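You operate a simulated robot arm through the tools that you are given. There is no shell and no other tool. Be economical: measure what you need, move in short steps, check, and stop when the job is done.

You are at the controls of a simulated robot arm. One attempt, no reset.

## Task
Gauge the white and blue brackets; brush the thin one in its colour.
Fine: thin is under the film card's band; it stays put, the other goes in the green tray; probe and brush back. Set down upright: blue probe, green brush. A coat counts when it lies all over at full strength: go over it till it gets no stronger.

Only the result counts: the job must be done as asked and must still hold three seconds after the hand-in. Knocking over, shifting, dropping, spilling or breaking anything else fails it.

## Robot
A 7-joint arm with a two-finger parallel gripper, fixed in place. Base frame: the origin is at the foot of the arm, x ahead of it, y to its left, z up; the work surface is at about z = 0. Lengths are in m, angles in rad, forces in N, time in s.
With the tool pointing down near the work surface it reaches from about 0.24 to 0.62 m from the base axis. Its first joint turns from -1.152 to 1.152 rad. Payload 2.6 kg.
The tool frame sits at the grasp point between the pads (the TCP): z along the fingers, y along the line on which they close. The tips reach 0.03 m beyond it. The gripper opens to 0.094 m. The fingers are 0.028 m wide and 0.01 m thick; the gripper's body (0.05 by 0.096 m) begins 0.055 m behind the TCP.
Orientation is told as [roll, pitch, yaw] about the base's x, y, z axes, in that order, counted from this pose: with the fingers straight down and closing along the base's y, the tool's x points along the base's -x, its y along +y and its z along -z.

## Interface
- The arm moves only by the tool drive_tool. Its argument "increments" is a list of rows, each an object (a shift or turn left out is 0, a gripper value left out holds the last) with "dr": the turn, a rotation vector about the tool's x, y, z in units of 5 degrees (1.0 is 5 degrees), a list of three; "dp": the shift along the tool's x, y, z in units of 20 mm (1.0 is 20 mm), a list of three; "hand": the gripper command, from -1 (fully open) to 1 (shut), values between in proportion. In form: [{"dr": [wx, wy, wz], "dp": [tx, ty, tz], "hand": hand}, ...]. A call has 1 to 8 rows; each row shifts and turns the commanded pose from where the row before left it, along the tool's axes as they then stand. A call with a number of a shift or a turn outside -1 to 1 is refused whole. A row lasts 0.2 s, in which the tool goes at most 0.05 m and 0.15 rad; a call with a longer step from one row to the next is refused whole, and so is a gripper value outside its range. A pose out of reach is approached as far as the arm can. The call stops where the force on the tool passes 40 N (or 10 N more than at its start, if that is more) or the arm is blocked; 0.2 s more then pass. The fingers move at their own pace (about 0.072 m/s each) and stop on an object; they squeeze with about 21 N. The grip force told is the motor's: it shows also when the fingers shut on nothing. Time passes only in rows, and 0.2 s behind the last, so rows that do not move let the fingers close. It gives the time, the measured TCP pose, the force on the tool (base axes), the opening and the grip force at its end, in the units of the frame above (readings bear some noise), with the torque about the TCP (base axes, N m) and any sound that the robot's microphone picked up, and new pictures: "pictures" is both (left out), scene, wrist or none.
- Cameras (640 x 400 px; columns grow to the right, rows downward): "scene" is fixed at [-0.0242, 0.423, 0.5404]; the picture's right is [-1.00, 0.07, 0.00], its down [0.05, 0.77, -0.64] and it looks along [-0.04, -0.63, -0.77] (base axes); focal length 214 px, centre (320, 200). "wrist" rides on the gripper at [0.076, 0.014, -0.102] in the tool frame; the picture's right is [-0.18, 0.98, 0.00], its down [-0.75, -0.14, -0.64] and it looks along [-0.63, -0.12, 0.77] (tool axes); focal length 243 px, centre (320, 200). There is no depth. A picture from a camera that has moved, and an enlarged one, comes with that camera's place and axes in the base frame and with its lens.
- inspect(camera, box): a new picture of the part [left, top, right, bottom] of that camera's present view, enlarged. It takes no simulated time.
- hand_in(): hands the job in; it is judged then, once.

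Work in short steps. Places have to be worked out from the pictures, the camera data and where the tool is seen: move nearer, look again, correct. Check each grasp and each placing, and mend what went wrong. You have 120 turns and 200 pictures in all, those below and enlarged ones among them. Open the gripper and draw the arm clear of the work before you hand the job in, unless the task says otherwise; then end with one line.

The tools are called after "Request:" as a command line: name --argument value ..., lists and objects as JSON in quotes. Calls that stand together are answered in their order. drive_tool: Moves the arm, as the interface text tells. Its arguments: {"type":"object","properties":{"increments":{"type":"array"},"pictures":{"type":"string","enum":["both","scene","wrist","none"]}},"required":["increments"]} The other tools are called the same way: inspect (camera, box) takes an enlarged picture of a part of a camera's view; hand_in () hands the job in.

At the start:

```text
t: 0.0
eef_pos: [0.3455, 0.107, 0.4118]
ee_rot: [-0.001, -0.001, 0.0]
wrist_force: [0.2, -0.2, 0.3]
ft_torque: [-0.03, -0.02, 0.04]
grip_width: 0.0938
grasp_force: 0.0
```

scene: 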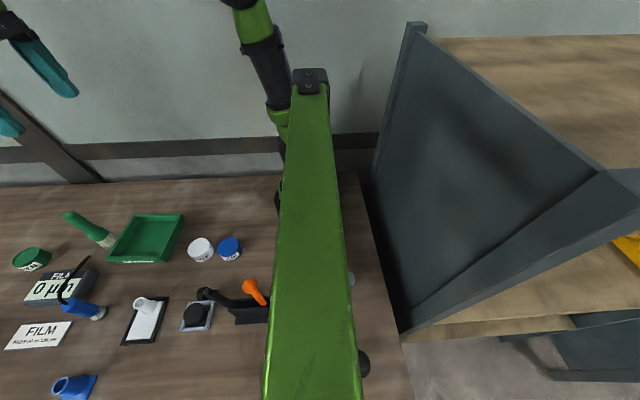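
wrist: 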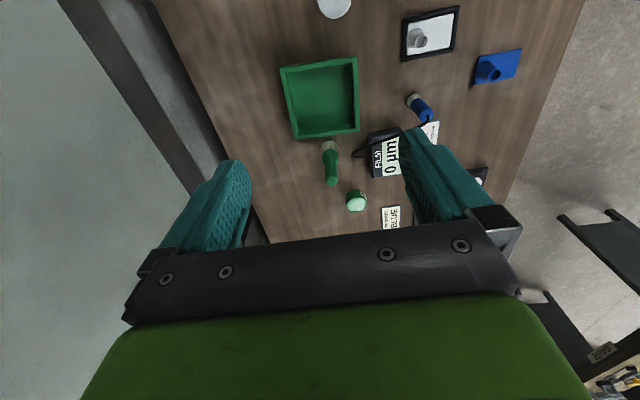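

I start by enlarging both views to read the cards and identify the objects.

Request:
inspect --camera "scene" --box '[0, 190, 280, 400]'

Request:
inspect --camera "wrist" --box '[240, 0, 560, 240]'

```text
1.90 times, centred on (140, 295) of scene
camera zoom: at [-0.0242, 0.423, 0.5404], right [-1.0, 0.07, 0.0], down [0.05, 0.77, -0.64], along [-0.04, -0.63, -0.77], focal length 408 px, centre (663, 19)
```

zoom: 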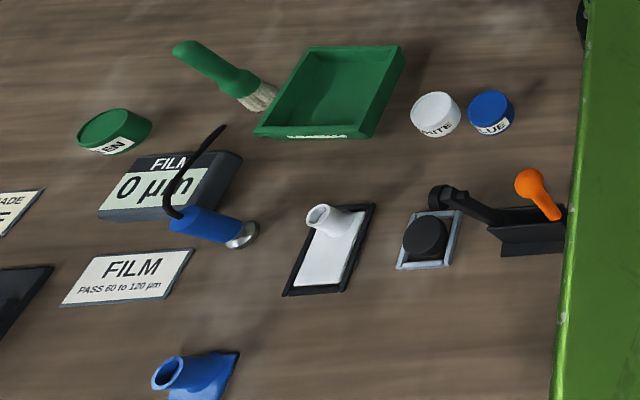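

```text
1.67 times, centred on (400, 120) of wrist
camera zoom: at [0.2689, 0.1212, 0.5143], right [0.18, 0.98, 0.0], down [0.75, -0.14, 0.64], along [0.63, -0.12, -0.77], focal length 404 px, centre (187, 333)
```

zoom: 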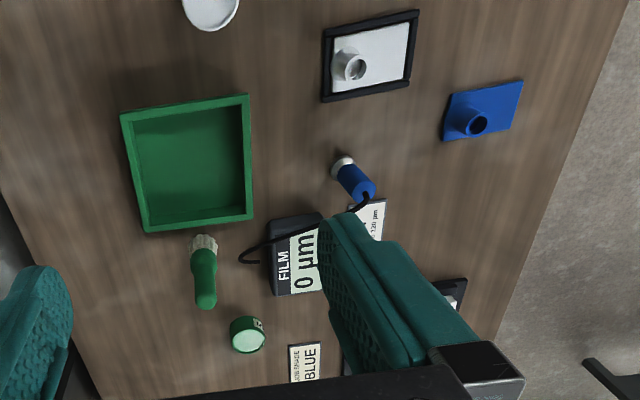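

The brush and probe appear to stand upright. I move left to see the brackets, cards, and jars from closer.

Request:
drive_tool --increments '[{"dp": [0.5, 1, 0]}, {"dp": [0.5, 1, 0]}, {"dp": [0.5, 1, 0]}, {"dp": [0.5, 1, 0]}, {"dp": [0.5, 1, 0]}, {"dp": [0.5, 1, 0]}, {"dp": [0, 1, 0]}, {"dp": [0, 1, 0]}]' --pictures "both"

```text
t: 1.8
eef_pos: [0.2832, 0.2673, 0.4122]
ee_rot: [0.0, 0.0, 0.001]
wrist_force: [0.5, 0.3, -0.4]
ft_torque: [-0.02, 0.0, 0.01]
grip_width: 0.0938
grasp_force: 0.0
camera wrist: at [0.208, 0.2819, 0.515], right [0.18, 0.98, 0.0], down [0.75, -0.14, 0.64], along [0.63, -0.12, -0.77], focal length 243 px, centre (320, 200)
```

scene: 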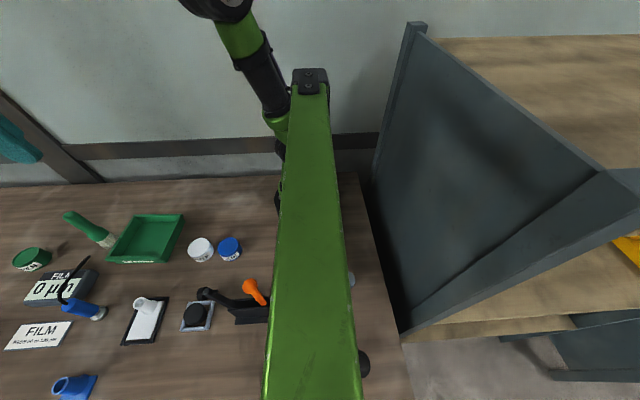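
wrist: 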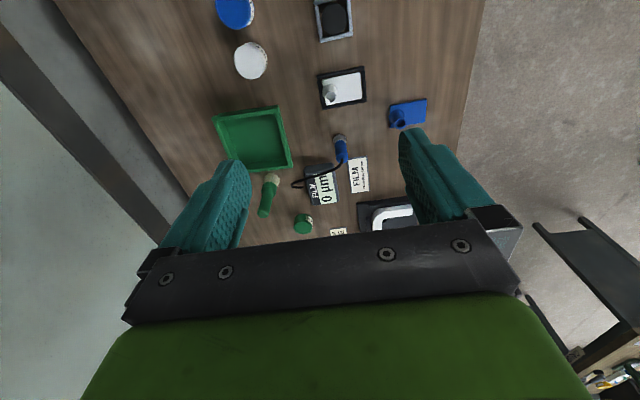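

Request:
inspect --camera "wrist" --box '[200, 0, 456, 160]'

Request:
inspect --camera "wrist" --box '[240, 120, 440, 245]'

Request:
inspect --camera "scene" --box '[0, 190, 140, 280]'

Request:
inspect --camera "scene" --box '[100, 220, 290, 350]'

Request:
inspect --camera "scene" --box '[0, 270, 180, 400]'

```text
2.50 times, centred on (328, 80) of wrist
camera zoom: at [0.208, 0.2819, 0.515], right [0.18, 0.98, 0.0], down [0.75, -0.14, 0.64], along [0.63, -0.12, -0.77], focal length 606 px, centre (300, 500)
```

zoom: 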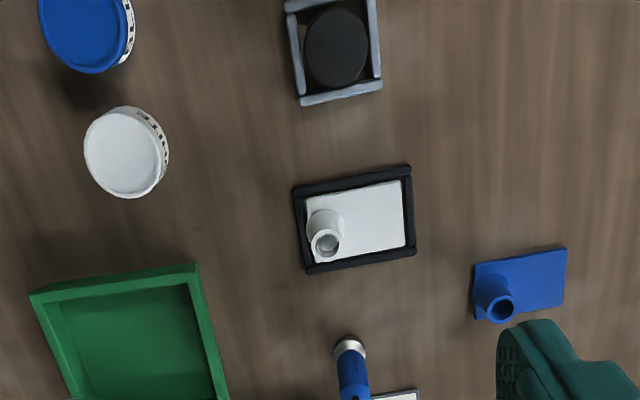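

```text
3.20 times, centred on (340, 182) of wrist
camera zoom: at [0.208, 0.2819, 0.515], right [0.18, 0.98, 0.0], down [0.75, -0.14, 0.64], along [0.63, -0.12, -0.77], focal length 776 px, centre (256, 256)
```

zoom: 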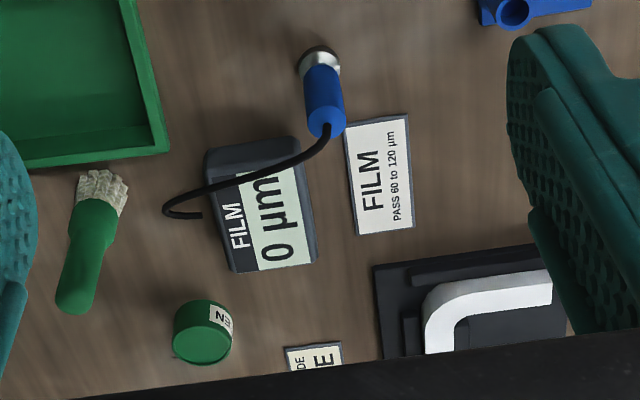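

```text
4.44 times, centred on (70, 235) of scene
camera zoom: at [-0.0242, 0.423, 0.5404], right [-1.0, 0.07, 0.0], down [0.05, 0.77, -0.64], along [-0.04, -0.63, -0.77], focal length 953 px, centre (1431, 44)
```

zoom: 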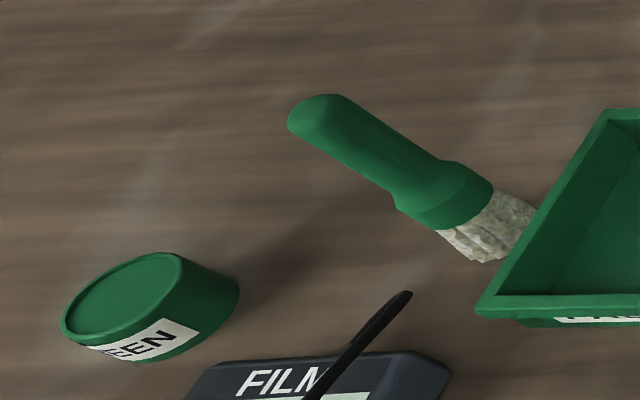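

```text
3.08 times, centred on (195, 285) of scene
camera zoom: at [-0.0242, 0.423, 0.5404], right [-1.0, 0.07, 0.0], down [0.05, 0.77, -0.64], along [-0.04, -0.63, -0.77], focal length 660 px, centre (705, -62)
```

zoom: 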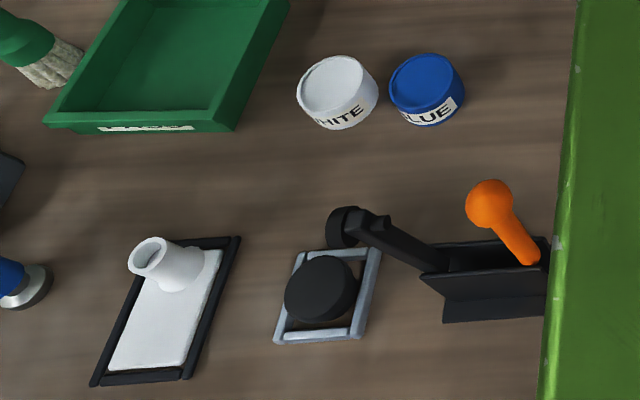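

```text
3.08 times, centred on (90, 335) of scene
camera zoom: at [-0.0242, 0.423, 0.5404], right [-1.0, 0.07, 0.0], down [0.05, 0.77, -0.64], along [-0.04, -0.63, -0.77], focal length 660 px, centre (1028, -215)
```

zoom: 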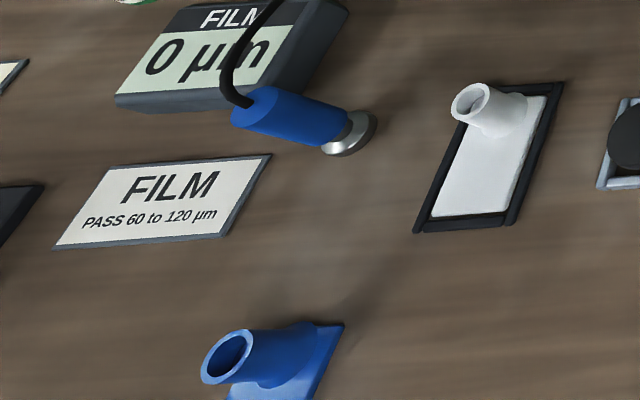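

White sits in a dark frame, and blue lies on the table. The probe stands at about (0.463, 0.282) and is about 0.095 tall, with its cable leaving towards -y. I move above it, then yaw +90° so the fingers close along x and stay clear of the cable.

Request:
drive_tool --increments '[{"dp": [-1, 0.1, 0.7]}, {"dp": [-1, 0.1, 0.7]}, {"dp": [-1, 0.1, 0.7]}, {"dp": [-1, 0.1, 0.7]}, {"dp": [-1, 0.1, 0.7]}, {"dp": [-1, 0.1, 0.7]}, {"dp": [-1, 0.1, 0.7]}, {"dp": [-1, 0, 0.6]}]' --pictures "wrist"

Request:
drive_tool --increments '[{"dr": [0, 0, -1]}, {"dr": [0, 0, -1]}, {"dr": [0, 0, -1]}, {"dr": [0, 0, -1]}, {"dr": [0, 0, -1]}, {"dr": [0, 0, -1]}, {"dr": [0, 0, -1]}, {"dr": [0, 0, -1]}]' --pictures "none"

Request:
drive_tool --increments '[{"dr": [0, 0, -1]}, {"dr": [0, 0, -1]}, {"dr": [0, 0, -1]}, {"dr": [0, 0, -1]}, {"dr": [0, 0, -1]}, {"dr": [0, 0, -1]}, {"dr": [0, 0, -1]}, {"dr": [0, 0, -1]}]' --pictures "none"

Request:
drive_tool --increments '[{"dr": [0, 0, -1]}, {"dr": [0, 0, -1]}, {"dr": [0, 0, 0]}]' --pictures "both"

```text
t: 3.6
eef_pos: [0.4451, 0.2811, 0.3021]
ee_rot: [0.001, -0.001, 0.002]
wrist_force: [-0.1, -0.4, -0.4]
ft_torque: [-0.03, -0.04, 0.0]
grip_width: 0.0938
grasp_force: 0.0
camera wrist: at [0.3695, 0.2945, 0.4044], right [0.18, 0.98, 0.0], down [0.75, -0.14, 0.64], along [0.63, -0.12, -0.77], focal length 243 px, centre (320, 200)
```

wrist: 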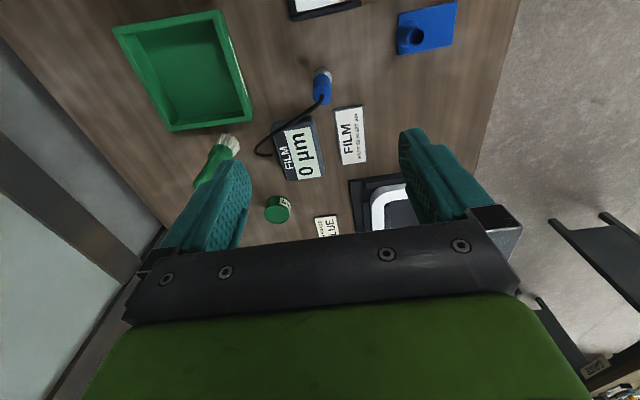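

```text
t: 5.4
eef_pos: [0.4457, 0.2812, 0.303]
ee_rot: [0.0, 0.0, 0.699]
wrist_force: [0.6, 0.5, 0.3]
ft_torque: [-0.03, 0.01, 0.01]
grip_width: 0.0938
grasp_force: 0.0
```

```text
t: 7.2
eef_pos: [0.4439, 0.2814, 0.3024]
ee_rot: [-0.001, -0.001, 1.397]
wrist_force: [0.0, -0.6, 0.8]
ft_torque: [0.01, 0.02, 0.03]
grip_width: 0.0941
grasp_force: 0.1
```

```text
t: 8.0
eef_pos: [0.4451, 0.2817, 0.302]
ee_rot: [-0.001, 0.0, 1.573]
wrist_force: [0.0, 0.0, -0.7]
ft_torque: [0.0, -0.02, -0.01]
grip_width: 0.0939
grasp_force: 0.1
camera wrist: at [0.4311, 0.2053, 0.4043], right [-0.98, 0.18, 0.0], down [0.14, 0.75, 0.64], along [0.12, 0.63, -0.77], focal length 243 px, centre (320, 200)
```

scene: 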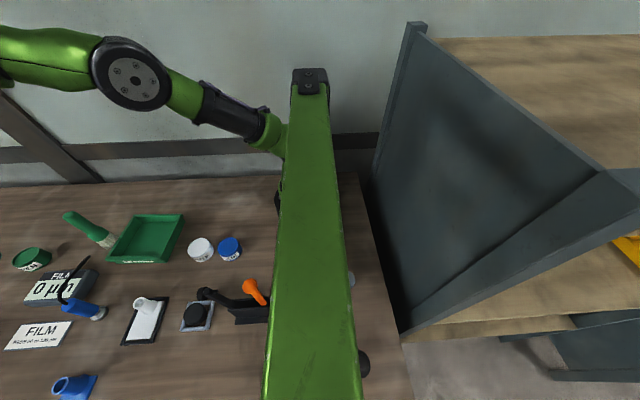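
wrist: 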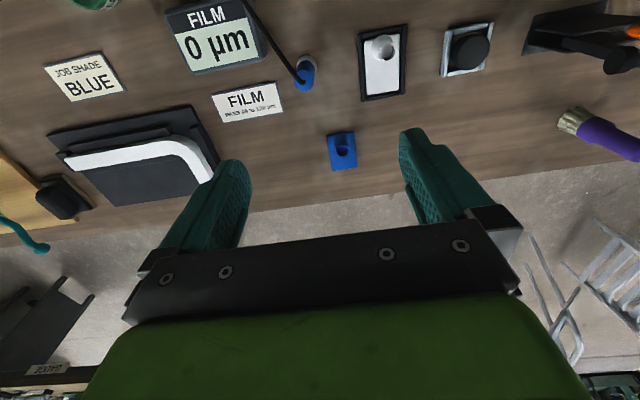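

Request:
inspect --camera "wrist" --box '[240, 20, 420, 190]'

```text
2.35 times, centred on (330, 105) of wrist
camera zoom: at [0.4311, 0.2053, 0.4043], right [-0.98, 0.18, 0.0], down [0.14, 0.75, 0.64], along [0.12, 0.63, -0.77], focal length 571 px, centre (296, 424)
```

zoom: 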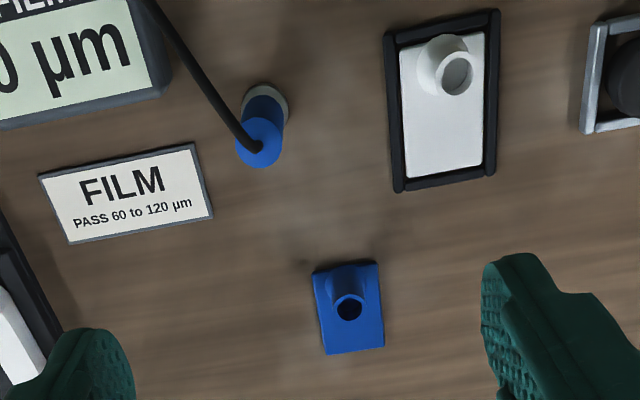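

Refined probe position is (0.463, 0.277), top at about z 0.097. I move above it, descend partway, and look.

Request:
drive_tool --increments '[{"dp": [0.22, -0.9, 0]}, {"dp": [0, 0, 1]}, {"dp": [0, 0, 1]}, {"dp": [0, 0, 1]}, {"dp": [0, 0, 1]}, {"dp": [0, 0, 1]}, {"dp": [0, 0, 1]}, {"dp": [0, 0, 1]}]' --pictures "both"

```text
t: 9.8
eef_pos: [0.4621, 0.2781, 0.1615]
ee_rot: [0.001, 0.0, 1.572]
wrist_force: [0.1, 1.5, -0.7]
ft_torque: [-0.04, -0.01, -0.01]
grip_width: 0.0939
grasp_force: 0.1
camera wrist: at [0.4479, 0.2006, 0.2634], right [-0.98, 0.18, 0.0], down [0.14, 0.75, 0.64], along [0.12, 0.63, -0.77], focal length 243 px, centre (320, 200)
```

scene: 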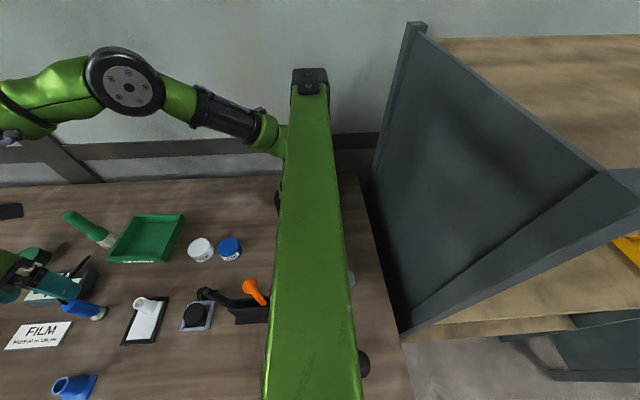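
wrist: 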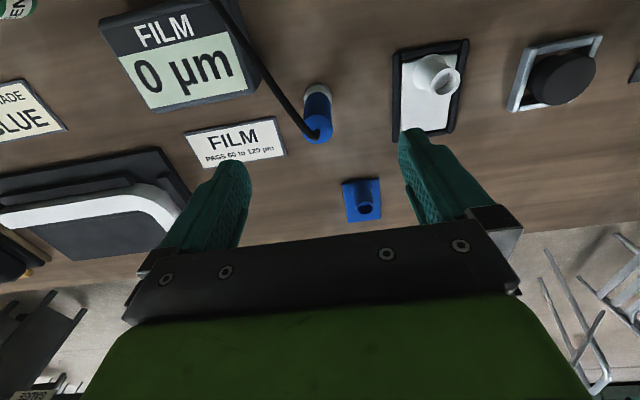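

Probe now reads (0.464, 0.273). I apply a small correction, descend to z about 0.062, and close.

Request:
drive_tool --increments '[{"dp": [0.25, -0.1, 1]}, {"dp": [0, 0, 1]}, {"dp": [0, 0, 1]}, {"dp": [0, 0, 1]}, {"dp": [0, 0, 1]}]' --pictures "both"

Request:
drive_tool --increments '[{"hand": 1}, {"hand": 1}, {"hand": 1}, {"hand": 1}, {"hand": 1}]' --pictures "wrist"

```text
t: 11.0
eef_pos: [0.4651, 0.2724, 0.0612]
ee_rot: [0.001, 0.002, 1.571]
wrist_force: [-0.2, -0.4, 0.4]
ft_torque: [-0.01, -0.02, 0.0]
grip_width: 0.0942
grasp_force: 0.1
camera wrist: at [0.4511, 0.1963, 0.1635], right [-0.98, 0.18, 0.0], down [0.14, 0.75, 0.64], along [0.12, 0.63, -0.77], focal length 243 px, centre (320, 200)
```

scene: 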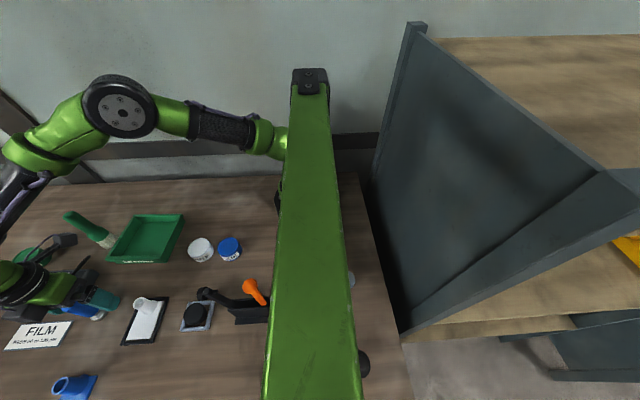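
wrist: 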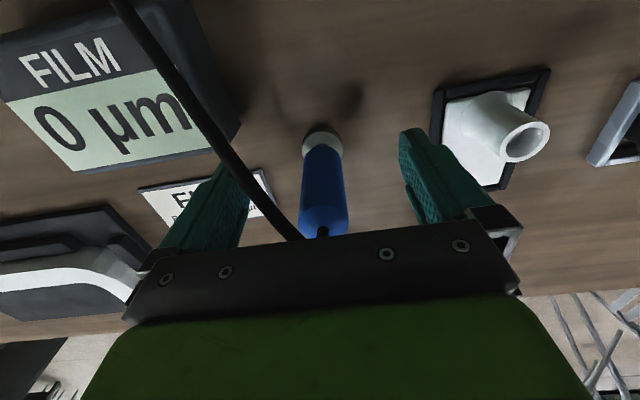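

```text
t: 12.2
eef_pos: [0.4657, 0.2724, 0.0622]
ee_rot: [0.0, -0.001, 1.57]
wrist_force: [-0.8, 0.4, -0.5]
ft_torque: [-0.02, 0.0, -0.02]
grip_width: 0.0276
grasp_force: 21.1
camera wrist: at [0.4512, 0.1963, 0.1637], right [-0.98, 0.18, 0.0], down [0.14, 0.75, 0.64], along [0.12, 0.63, -0.77], focal length 243 px, centre (320, 200)
```

wrist: 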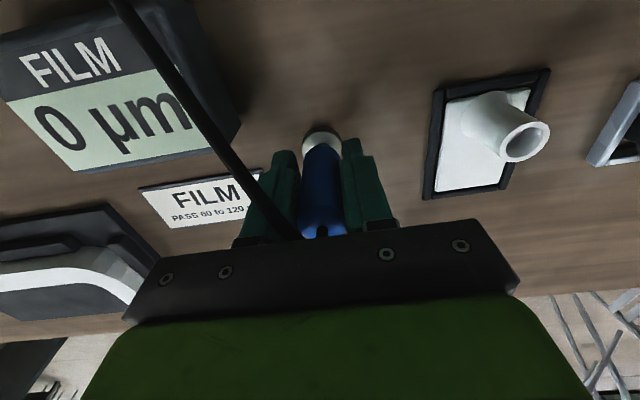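

Probe gripped. I lift 6 cm and carry it over the free end of the white plate at about (0.356, 0.316).

Request:
drive_tool --increments '[{"dp": [0, 0, -1]}, {"dp": [0, 0, -1]}, {"dp": [0, 0, -1]}, {"dp": [-0.55, 0.9, 0]}, {"dp": [-0.55, 0.9, 0]}, {"dp": [-0.55, 0.9, 0]}, {"dp": [-0.55, 0.9, 0]}, {"dp": [0, 0.9, 0]}]' --pictures "none"

Request:
drive_tool --increments '[{"dp": [0, 0.95, 0]}, {"dp": [0, 0, 0]}]' --pictures "both"

```text
t: 14.0
eef_pos: [0.3736, 0.3163, 0.1232]
ee_rot: [0.001, 0.0, 1.57]
wrist_force: [-0.4, -0.7, -1.0]
ft_torque: [0.0, 0.0, -0.03]
grip_width: 0.0274
grasp_force: 20.8
```

```text
t: 14.6
eef_pos: [0.3546, 0.3165, 0.1219]
ee_rot: [0.0, 0.0, 1.572]
wrist_force: [0.6, 0.7, -1.4]
ft_torque: [-0.03, 0.01, -0.02]
grip_width: 0.0276
grasp_force: 20.5
camera wrist: at [0.3409, 0.2396, 0.2245], right [-0.98, 0.18, 0.0], down [0.14, 0.75, 0.64], along [0.12, 0.63, -0.77], focal length 243 px, centre (320, 200)
```

scene: 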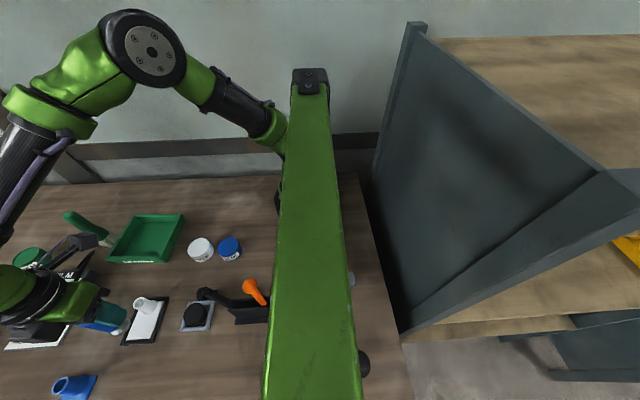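
wrist: 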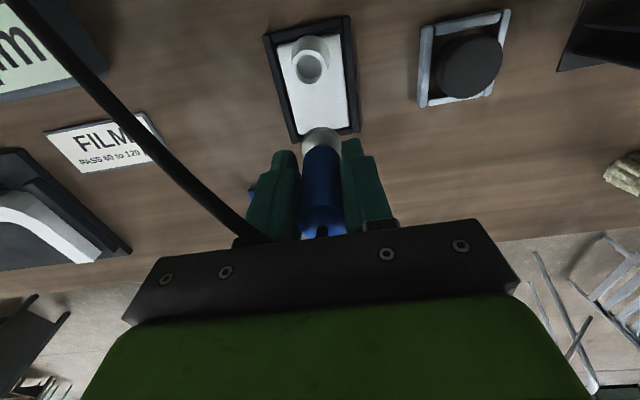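

Request:
drive_tool --increments '[{"dp": [0.15, -0.05, 0.8]}, {"dp": [0, 0, 0.8]}, {"dp": [0, 0, 0.8]}, {"dp": [0, 0, 0]}]' --pictures "both"

```text
t: 15.6
eef_pos: [0.3576, 0.3136, 0.0737]
ee_rot: [0.0, 0.0, 1.571]
wrist_force: [-0.2, -0.5, -0.8]
ft_torque: [0.01, -0.01, 0.02]
grip_width: 0.0276
grasp_force: 21.3
camera wrist: at [0.3426, 0.2368, 0.1758], right [-0.98, 0.18, 0.0], down [0.14, 0.75, 0.64], along [0.12, 0.63, -0.77], focal length 243 px, centre (320, 200)
```

scene: 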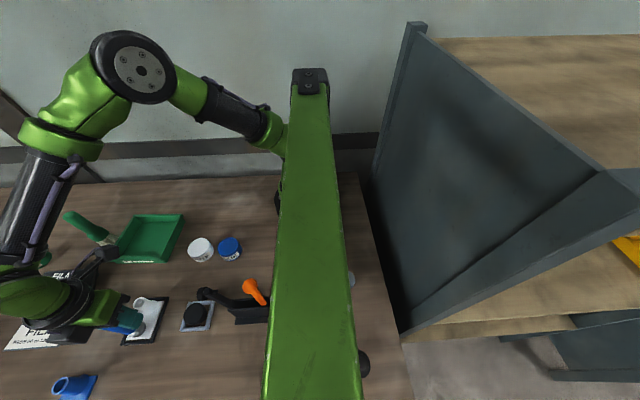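
wrist: 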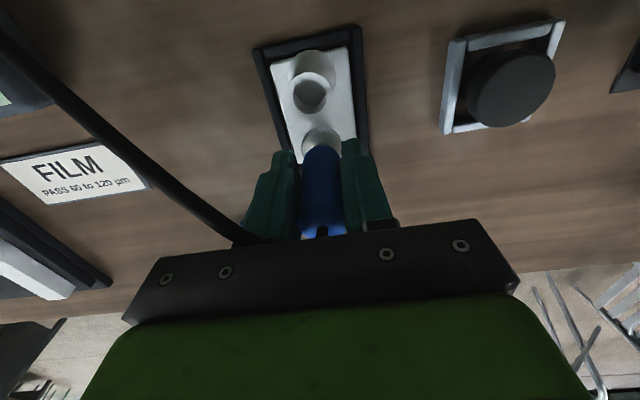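

Foot about 12 mm above the table. I ease down until the force shows contact with the plate.

Request:
drive_tool --increments '[{"dp": [0, 0, 0.15]}, {"dp": [0, 0, 0]}]' --pictures "none"

Request:
drive_tool --increments '[{"dp": [0, 0, 0.1]}, {"dp": [0, 0, 0]}]' --pictures "none"

Request:
drive_tool --increments '[{"dp": [0, 0, 0.1]}, {"dp": [0, 0, 0]}]' --pictures "scene"

```text
t: 16.2
eef_pos: [0.356, 0.3137, 0.0699]
ee_rot: [0.0, 0.001, 1.57]
wrist_force: [-0.5, -0.6, -1.3]
ft_torque: [-0.03, 0.0, 0.0]
grip_width: 0.0274
grasp_force: 21.3
```

```text
t: 16.8
eef_pos: [0.3565, 0.3124, 0.0683]
ee_rot: [0.001, 0.0, 1.571]
wrist_force: [-0.6, -0.4, -2.4]
ft_torque: [0.01, 0.0, 0.01]
grip_width: 0.0274
grasp_force: 20.9
```

```text
t: 17.4
eef_pos: [0.3568, 0.3141, 0.0666]
ee_rot: [-0.002, 0.002, 1.572]
wrist_force: [-1.0, -4.1, 10.2]
ft_torque: [-0.11, 0.1, 0.0]
grip_width: 0.0275
grasp_force: 21.1
```

scene: 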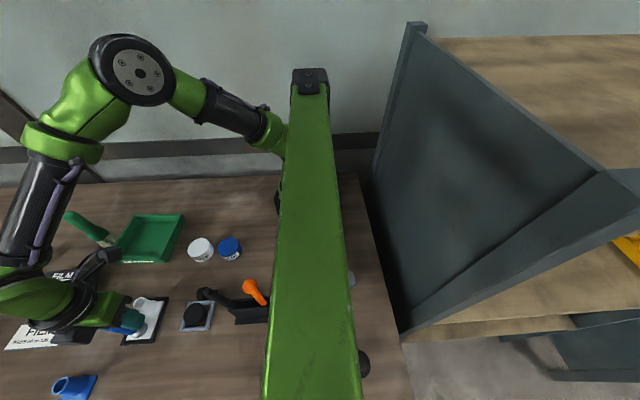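

Contact at about 10 N. I check whether the gauge display is visible in either view.

Request:
inspect --camera "scene" --box '[0, 250, 120, 360]'

Request:
inspect --camera "wrist" --box '[0, 0, 200, 220]'

```text
3.64 times, centred on (60, 305) of scene
camera zoom: at [-0.0243, 0.4229, 0.5404], right [-1.0, 0.07, 0.0], down [0.05, 0.77, -0.64], along [-0.04, -0.63, -0.77], focal length 780 px, centre (1266, -182)
```

zoom: 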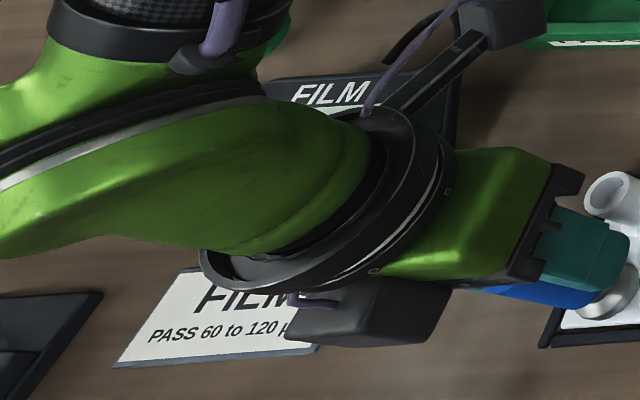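

```text
1.82 times, centred on (100, 110) of wrist
camera zoom: at [0.3425, 0.2368, 0.1694], right [-0.98, 0.18, 0.0], down [0.14, 0.75, 0.64], along [0.12, 0.63, -0.77], focal length 441 px, centre (720, 364)
```

zoom: 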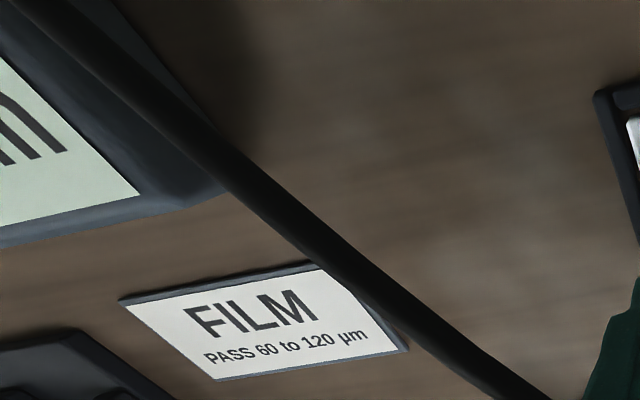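

The display is hidden by the arm and off the wrist view. I lift 1 cm, yaw back 40° so the wrist camera sees the gauge on its left, and probe again.

Request:
drive_tool --increments '[{"dp": [0, 0, -0.6]}, {"dr": [0, 0, 1]}, {"dr": [0, 0, 1]}, {"dr": [0, 0, 1]}, {"dr": [0, 0, 1]}, {"dr": [0, 0, 1]}, {"dr": [0, 0, 1]}, {"dr": [0, 0, 1]}]' --pictures "wrist"

Request:
drive_tool --increments '[{"dp": [0, 0, 0.4]}, {"dp": [0, 0, 0.2]}, {"dp": [0, 0, 0]}]' --pictures "wrist"

```text
t: 19.2
eef_pos: [0.3572, 0.3132, 0.0796]
ee_rot: [0.0, -0.001, 0.958]
wrist_force: [0.1, -0.5, -0.5]
ft_torque: [0.04, -0.01, 0.01]
grip_width: 0.0274
grasp_force: 21.0
camera wrist: at [0.3019, 0.2584, 0.1815], right [-0.7, 0.72, 0.0], down [0.55, 0.54, 0.64], along [0.46, 0.45, -0.77], focal length 243 px, centre (320, 200)
```

wrist: 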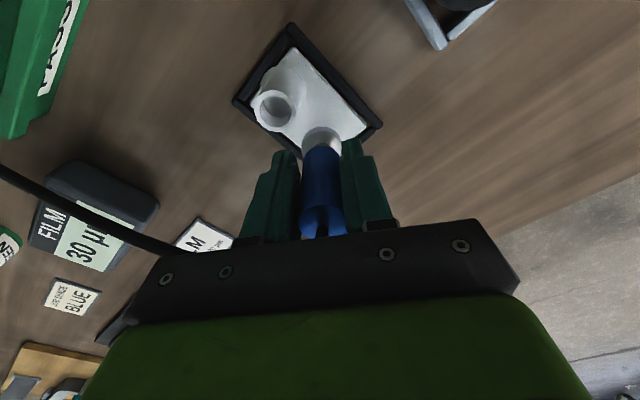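

```text
t: 20.0
eef_pos: [0.3581, 0.3117, 0.0675]
ee_rot: [0.0, -0.002, 0.96]
wrist_force: [-1.7, -0.7, 6.5]
ft_torque: [-0.05, 0.05, 0.01]
grip_width: 0.0274
grasp_force: 20.8
camera wrist: at [0.3025, 0.2577, 0.1695], right [-0.7, 0.71, 0.0], down [0.55, 0.54, 0.64], along [0.46, 0.45, -0.77], focal length 243 px, centre (320, 200)
```

wrist: 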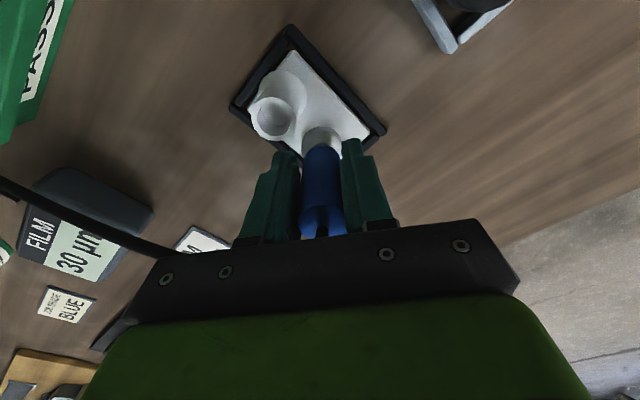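

Request:
inspect --camera "wrist" --box '[0, 160, 180, 310]'

```text
2.67 times, centred on (90, 235) of wrist
camera zoom: at [0.3025, 0.2577, 0.1695], right [-0.7, 0.71, 0.0], down [0.55, 0.54, 0.64], along [0.46, 0.45, -0.77], focal length 647 px, centre (933, 107)
```

zoom: 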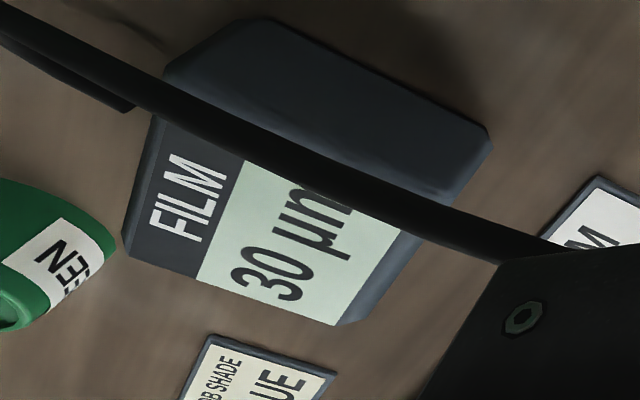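

White reads 30 µm, which is below the 60–120 band, so it is thin. I gauge blue next: lift, carry to about (0.431, 0.440), and view.

Request:
drive_tool --increments '[{"dp": [0, 0, -1]}, {"dp": [0, 0, -1]}, {"dp": [0, 0, -1]}, {"dp": [-0.9, 0.08, 0]}, {"dp": [-0.9, 0.08, 0]}, {"dp": [-0.9, 0.08, 0]}, {"dp": [-0.9, 0.08, 0]}, {"dp": [-0.9, 0.08, 0]}]' --pictures "none"

Request:
drive_tool --increments '[{"dp": [-0.9, 0.08, 0]}, {"dp": [-0.9, 0.08, 0]}, {"dp": [-0.9, 0.08, 0]}, {"dp": [0, 0, 0]}]' --pictures "both"

```text
t: 21.8
eef_pos: [0.4028, 0.3904, 0.1258]
ee_rot: [0.0, -0.001, 0.96]
wrist_force: [0.5, -0.5, -1.5]
ft_torque: [-0.01, 0.01, -0.02]
grip_width: 0.0273
grasp_force: 20.8
```

```text
t: 22.8
eef_pos: [0.4285, 0.4373, 0.1255]
ee_rot: [-0.001, 0.002, 0.961]
wrist_force: [0.3, -0.2, -0.5]
ft_torque: [-0.03, 0.0, 0.0]
grip_width: 0.0271
grasp_force: 21.3
camera wrist: at [0.3731, 0.383, 0.2286], right [-0.7, 0.71, 0.0], down [0.55, 0.54, 0.64], along [0.46, 0.45, -0.77], focal length 243 px, centre (320, 200)
```

scene: 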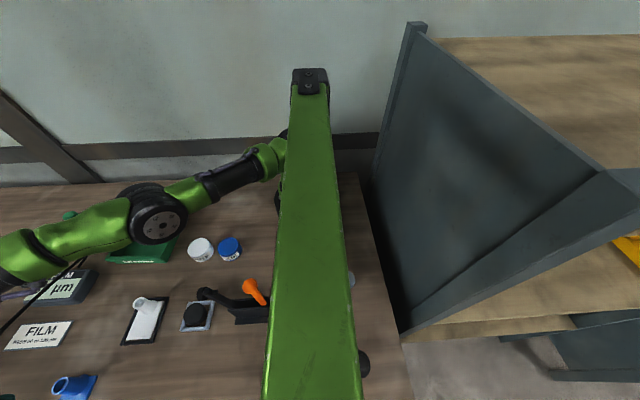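
wrist: 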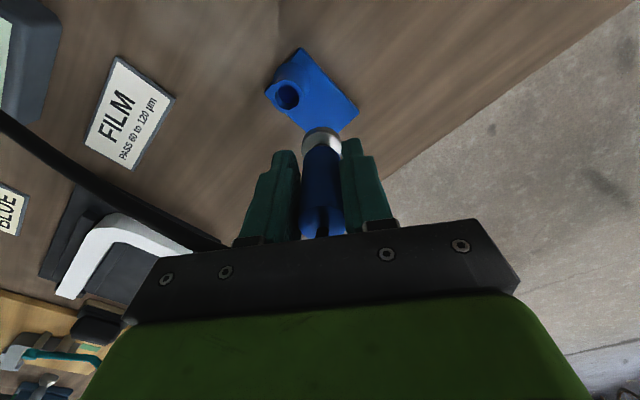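

Request:
drive_tool --increments '[{"dp": [0, 0.2, 0.8]}, {"dp": [0, 0, 0.8]}, {"dp": [0, 0, 0.8]}, {"dp": [0, 0, 0.25]}, {"dp": [0, 0, 0]}]' --pictures "wrist"

Request:
drive_tool --increments '[{"dp": [0, 0, 0.12]}, {"dp": [0, 0, 0]}]' --pictures "none"

```text
t: 24.0
eef_pos: [0.4241, 0.4398, 0.0734]
ee_rot: [0.001, 0.0, 0.96]
wrist_force: [1.0, 0.0, -1.0]
ft_torque: [-0.04, -0.02, -0.03]
grip_width: 0.0276
grasp_force: 21.3
camera wrist: at [0.3698, 0.3855, 0.1764], right [-0.7, 0.71, 0.0], down [0.55, 0.54, 0.64], along [0.46, 0.45, -0.77], focal length 243 px, centre (320, 200)
```

wrist: 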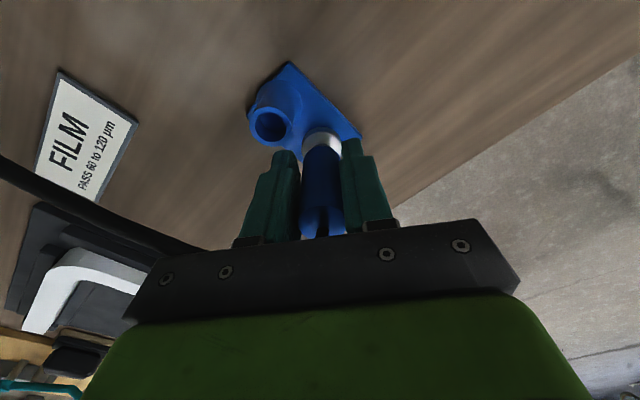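

```text
t: 24.6
eef_pos: [0.4256, 0.441, 0.0715]
ee_rot: [0.002, 0.0, 0.961]
wrist_force: [0.1, 0.1, -1.2]
ft_torque: [0.02, 0.01, 0.03]
grip_width: 0.0276
grasp_force: 21.7
```

Request:
drive_tool --increments '[{"dp": [0, 0, 0.12]}, {"dp": [0, 0, 0.08]}, {"dp": [0, 0, 0]}]' --pictures "none"

Request:
drive_tool --increments '[{"dp": [0, 0, 0.1]}, {"dp": [0, 0, 0]}]' --pictures "scene"

```text
t: 25.4
eef_pos: [0.4254, 0.4411, 0.0671]
ee_rot: [-0.001, 0.001, 0.96]
wrist_force: [-0.3, -1.3, 1.4]
ft_torque: [-0.04, 0.05, -0.02]
grip_width: 0.0277
grasp_force: 21.5
```

```text
t: 26.0
eef_pos: [0.4258, 0.4402, 0.0666]
ee_rot: [-0.001, -0.004, 0.96]
wrist_force: [-4.6, -4.9, 15.6]
ft_torque: [-0.18, 0.14, -0.02]
grip_width: 0.0274
grasp_force: 20.9
```

scene: 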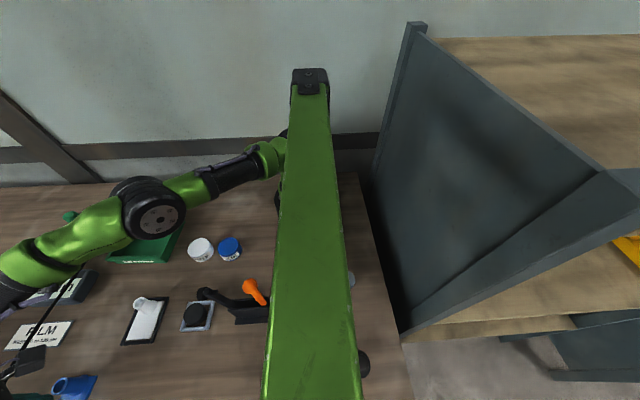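

Lift, then carry the probe back toward its home while reading the gauge.

Request:
drive_tool --increments '[{"dp": [0, 0, -1]}, {"dp": [0, 0, -1]}, {"dp": [0, 0, -1]}, {"dp": [0.82, -0.91, 0]}, {"dp": [0.82, -0.91, 0]}, {"dp": [0.82, -0.91, 0]}, {"dp": [0.82, -0.91, 0]}, {"dp": [0.82, -0.91, 0]}]' --pictures "none"

Request:
drive_tool --increments '[{"dp": [0.82, -0.91, 0]}, {"dp": [0.82, -0.91, 0]}, {"dr": [0, 0, -1]}, {"dr": [0, 0, -1]}, {"dr": [0, 0, -1]}, {"dr": [0, 0, -1]}, {"dr": [0, 0, -1]}, {"dr": [0, 0, -1]}]' --pictures "none"

Request:
drive_tool --increments '[{"dr": [0, 0, -1]}, {"dr": [0, 0, 0]}]' --pictures "both"

```text
t: 27.8
eef_pos: [0.454, 0.3206, 0.1258]
ee_rot: [0.0, 0.0, 0.961]
wrist_force: [-0.3, 0.2, -1.5]
ft_torque: [0.02, 0.03, 0.03]
grip_width: 0.0276
grasp_force: 20.7
```

```text
t: 29.6
eef_pos: [0.4636, 0.2725, 0.1265]
ee_rot: [0.001, 0.001, 1.487]
wrist_force: [0.5, 0.8, -1.3]
ft_torque: [-0.03, 0.03, 0.01]
grip_width: 0.0274
grasp_force: 21.4
```

```text
t: 30.2
eef_pos: [0.4645, 0.2734, 0.125]
ee_rot: [0.002, 0.0, 1.574]
wrist_force: [0.9, 0.0, -1.2]
ft_torque: [0.0, 0.0, 0.03]
grip_width: 0.0274
grasp_force: 20.6
camera wrist: at [0.4502, 0.1966, 0.2281], right [-0.98, 0.18, 0.0], down [0.14, 0.75, 0.64], along [0.12, 0.63, -0.77], focal length 243 px, centre (320, 200)
```

scene: 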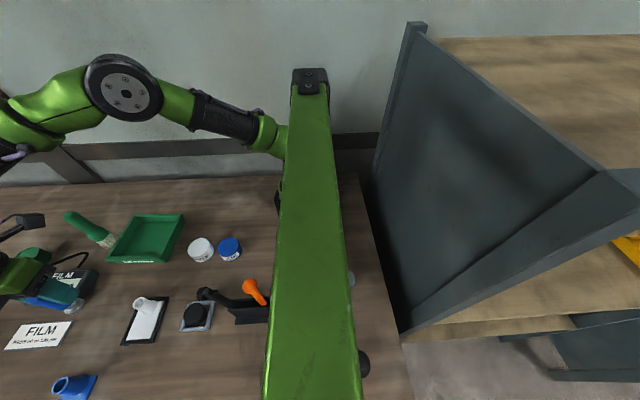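
wrist: 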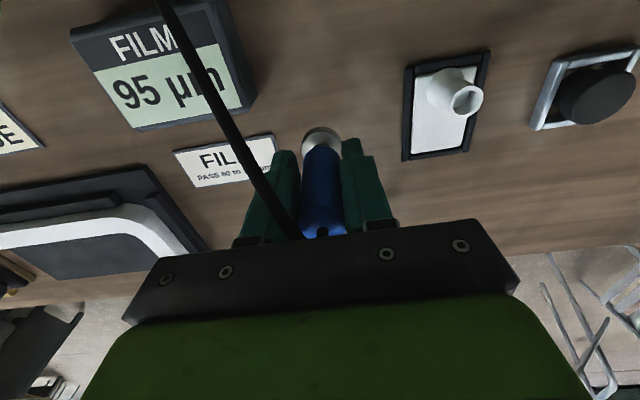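

Blue reads 95 µm (pass) and white is thin. I set the probe back down gently at its original spot.

Request:
drive_tool --increments '[{"dp": [0, 0, 1]}, {"dp": [0, 0, 1]}, {"dp": [0, 0, 0.8]}, {"dp": [0, 0, 0.15]}, {"dp": [0, 0, 0]}]' --pictures "none"

Request:
drive_tool --increments '[{"dp": [0, 0, 0.1]}, {"dp": [0, 0, 0]}]' --pictures "none"

```text
t: 31.4
eef_pos: [0.4638, 0.2735, 0.0667]
ee_rot: [0.0, 0.0, 1.572]
wrist_force: [0.0, 0.6, -0.9]
ft_torque: [0.02, -0.02, -0.01]
grip_width: 0.0276
grasp_force: 21.1
```

```text
t: 32.0
eef_pos: [0.463, 0.2747, 0.0661]
ee_rot: [0.0, 0.003, 1.573]
wrist_force: [-0.5, -0.1, -0.9]
ft_torque: [-0.01, 0.02, 0.0]
grip_width: 0.0272
grasp_force: 21.2
```

Request:
drive_tool --increments '[{"dp": [0, 0, 0.1]}, {"dp": [0, 0, 0]}]' --pictures "none"

Request:
drive_tool --increments '[{"dp": [0, 0, 0.08]}, {"dp": [0, 0, 0]}]' --pictures "none"

```text
t: 32.6
eef_pos: [0.4641, 0.2748, 0.0623]
ee_rot: [0.0, 0.003, 1.572]
wrist_force: [-0.1, 0.4, -0.9]
ft_torque: [-0.03, -0.03, -0.04]
grip_width: 0.0273
grasp_force: 21.0
```

```text
t: 33.2
eef_pos: [0.4636, 0.274, 0.0604]
ee_rot: [0.0, -0.001, 1.572]
wrist_force: [-1.6, -1.3, 4.7]
ft_torque: [0.07, 0.05, 0.02]
grip_width: 0.0277
grasp_force: 21.1
```

Contact with the table. I open and check before lifting away.

Request:
drive_tool --increments '[{"hand": 0.2}, {"hand": 0.2}, {"hand": -1}, {"hand": -1}, {"hand": -1}]' --pictures "wrist"

Request:
drive_tool --increments '[{"dp": [0, 0, -1]}, {"dp": [0, 0, -1]}, {"dp": [0, 0, -1]}, {"dp": [0, 0, -1]}, {"dp": [0, 0, -1]}, {"dp": [0, 0, -1]}, {"dp": [0, 0, -1]}, {"dp": [0, 0, -1]}]' --pictures "both"

```text
t: 34.4
eef_pos: [0.4637, 0.273, 0.0603]
ee_rot: [0.0, 0.001, 1.571]
wrist_force: [0.0, 0.8, -0.1]
ft_torque: [0.01, 0.01, -0.03]
grip_width: 0.0941
grasp_force: 0.1
camera wrist: at [0.4499, 0.1969, 0.1631], right [-0.98, 0.18, 0.0], down [0.14, 0.75, 0.64], along [0.12, 0.63, -0.77], focal length 243 px, centre (320, 200)
```

wrist: 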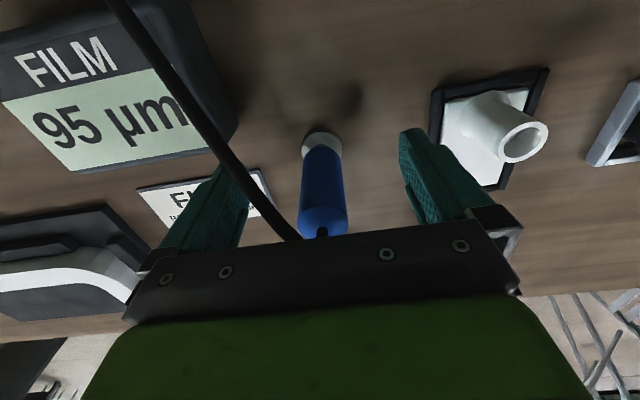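

```text
t: 36.2
eef_pos: [0.4652, 0.2724, 0.2217]
ee_rot: [-0.001, 0.002, 1.571]
wrist_force: [-0.1, 0.7, 0.1]
ft_torque: [0.01, 0.03, 0.03]
grip_width: 0.094
grasp_force: 0.1
camera wrist: at [0.4505, 0.1959, 0.324], right [-0.98, 0.18, 0.0], down [0.14, 0.75, 0.64], along [0.12, 0.63, -0.77], focal length 243 px, centre (320, 200)
```

scene: 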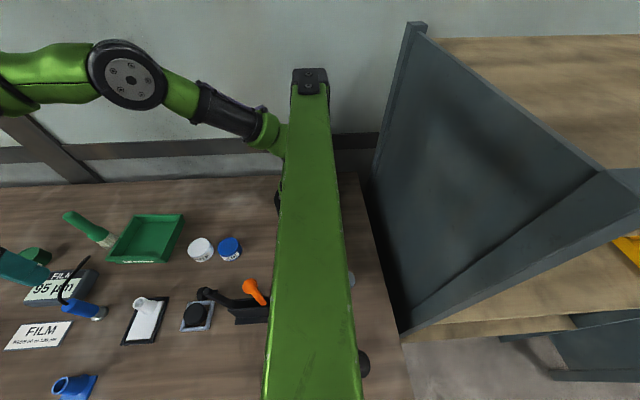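
wrist: 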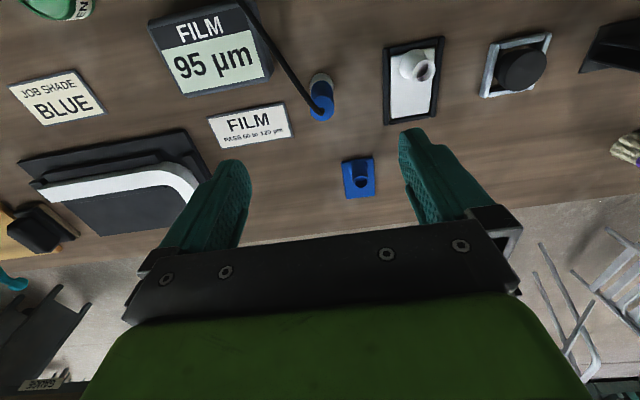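

Probe stands back in place. Now I zoom in on the blue bracket to plan a grasp on its boss.

Request:
inspect --camera "wrist" --box '[310, 130, 410, 210]'

Request:
inspect --camera "scene" --box '[40, 360, 110, 400]'

```text
5.00 times, centred on (360, 170) of wrist
camera zoom: at [0.4505, 0.1959, 0.324], right [-0.98, 0.18, 0.0], down [0.14, 0.75, 0.64], along [0.12, 0.63, -0.77], focal length 1213 px, centre (120, 350)
```

zoom: 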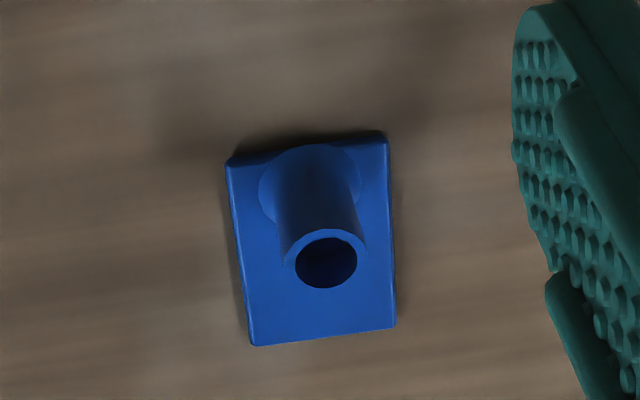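

```text
9.14 times, centred on (75, 380) of scene
camera zoom: at [-0.0242, 0.423, 0.5404], right [-1.0, 0.07, 0.0], down [0.05, 0.77, -0.64], along [-0.04, -0.63, -0.77], focal length 1961 px, centre (2560, -1446)
```

zoom: 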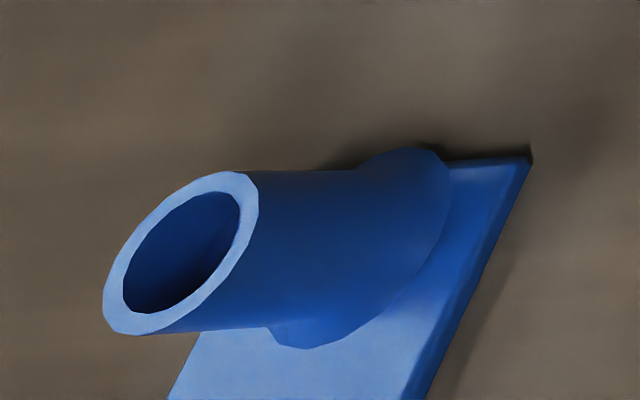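

Blue boss is vertical at (0.431, 0.401), about 22 mm wide and 47 mm tall. I move above it.

Request:
drive_tool --increments '[{"dp": [-0.92, 0.24, 0]}, {"dp": [-0.92, 0.24, 0]}, {"dp": [-0.92, 0.24, 0]}, {"dp": [-0.92, 0.24, 0]}, {"dp": [-0.92, 0.24, 1]}, {"dp": [-0.92, 0.24, 1]}, {"dp": [-0.92, 0.24, 1]}, {"dp": [0, 0, 1]}]' --pictures "wrist"

```text
t: 38.0
eef_pos: [0.4311, 0.4018, 0.1402]
ee_rot: [-0.001, 0.001, 1.572]
wrist_force: [-0.1, 0.0, -0.5]
ft_torque: [-0.04, -0.02, 0.02]
grip_width: 0.0942
grasp_force: 0.0
camera wrist: at [0.4166, 0.3263, 0.2423], right [-0.98, 0.18, 0.0], down [0.14, 0.75, 0.64], along [0.12, 0.63, -0.77], focal length 243 px, centre (320, 200)
```

wrist: 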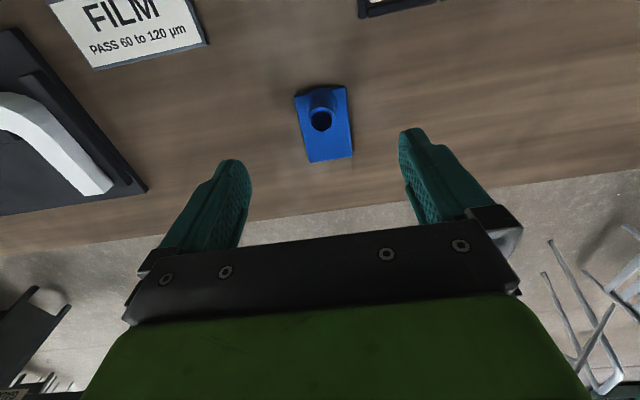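

Request:
drive_tool --increments '[{"dp": [-0.05, 0, 1]}, {"dp": [0, 0, 1]}, {"dp": [0, 0, 1]}, {"dp": [0, 0, 1]}, {"dp": [0, 0, 0.7]}, {"dp": [0, 0, 0]}]' --pictures "none"

Request:
drive_tool --increments '[{"hand": 1}, {"hand": 1}, {"hand": 1}, {"hand": 1}, {"hand": 1}]' --pictures "wrist"

```text
t: 39.4
eef_pos: [0.4314, 0.4032, 0.0472]
ee_rot: [0.0, 0.002, 1.575]
wrist_force: [-0.3, -0.4, 0.2]
ft_torque: [0.01, -0.03, 0.02]
grip_width: 0.0938
grasp_force: 0.1
```

```text
t: 40.6
eef_pos: [0.4313, 0.4041, 0.0459]
ee_rot: [-0.002, 0.0, 1.573]
wrist_force: [-0.3, 0.4, 0.0]
ft_torque: [-0.01, 0.03, 0.01]
grip_width: 0.0225
grasp_force: 20.8
camera wrist: at [0.4171, 0.3271, 0.149], right [-0.98, 0.18, 0.0], down [0.14, 0.75, 0.64], along [0.12, 0.63, -0.77], focal length 243 px, centre (320, 200)
```

wrist: 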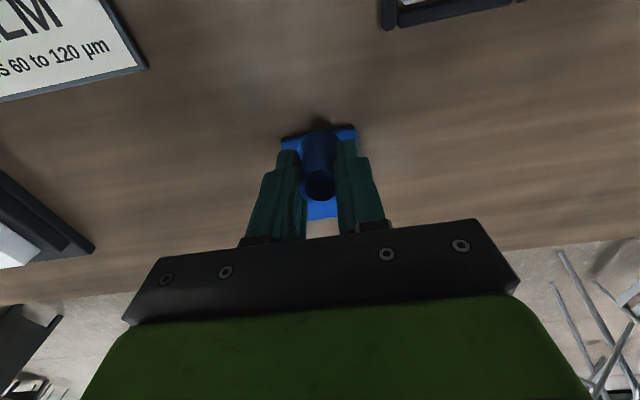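

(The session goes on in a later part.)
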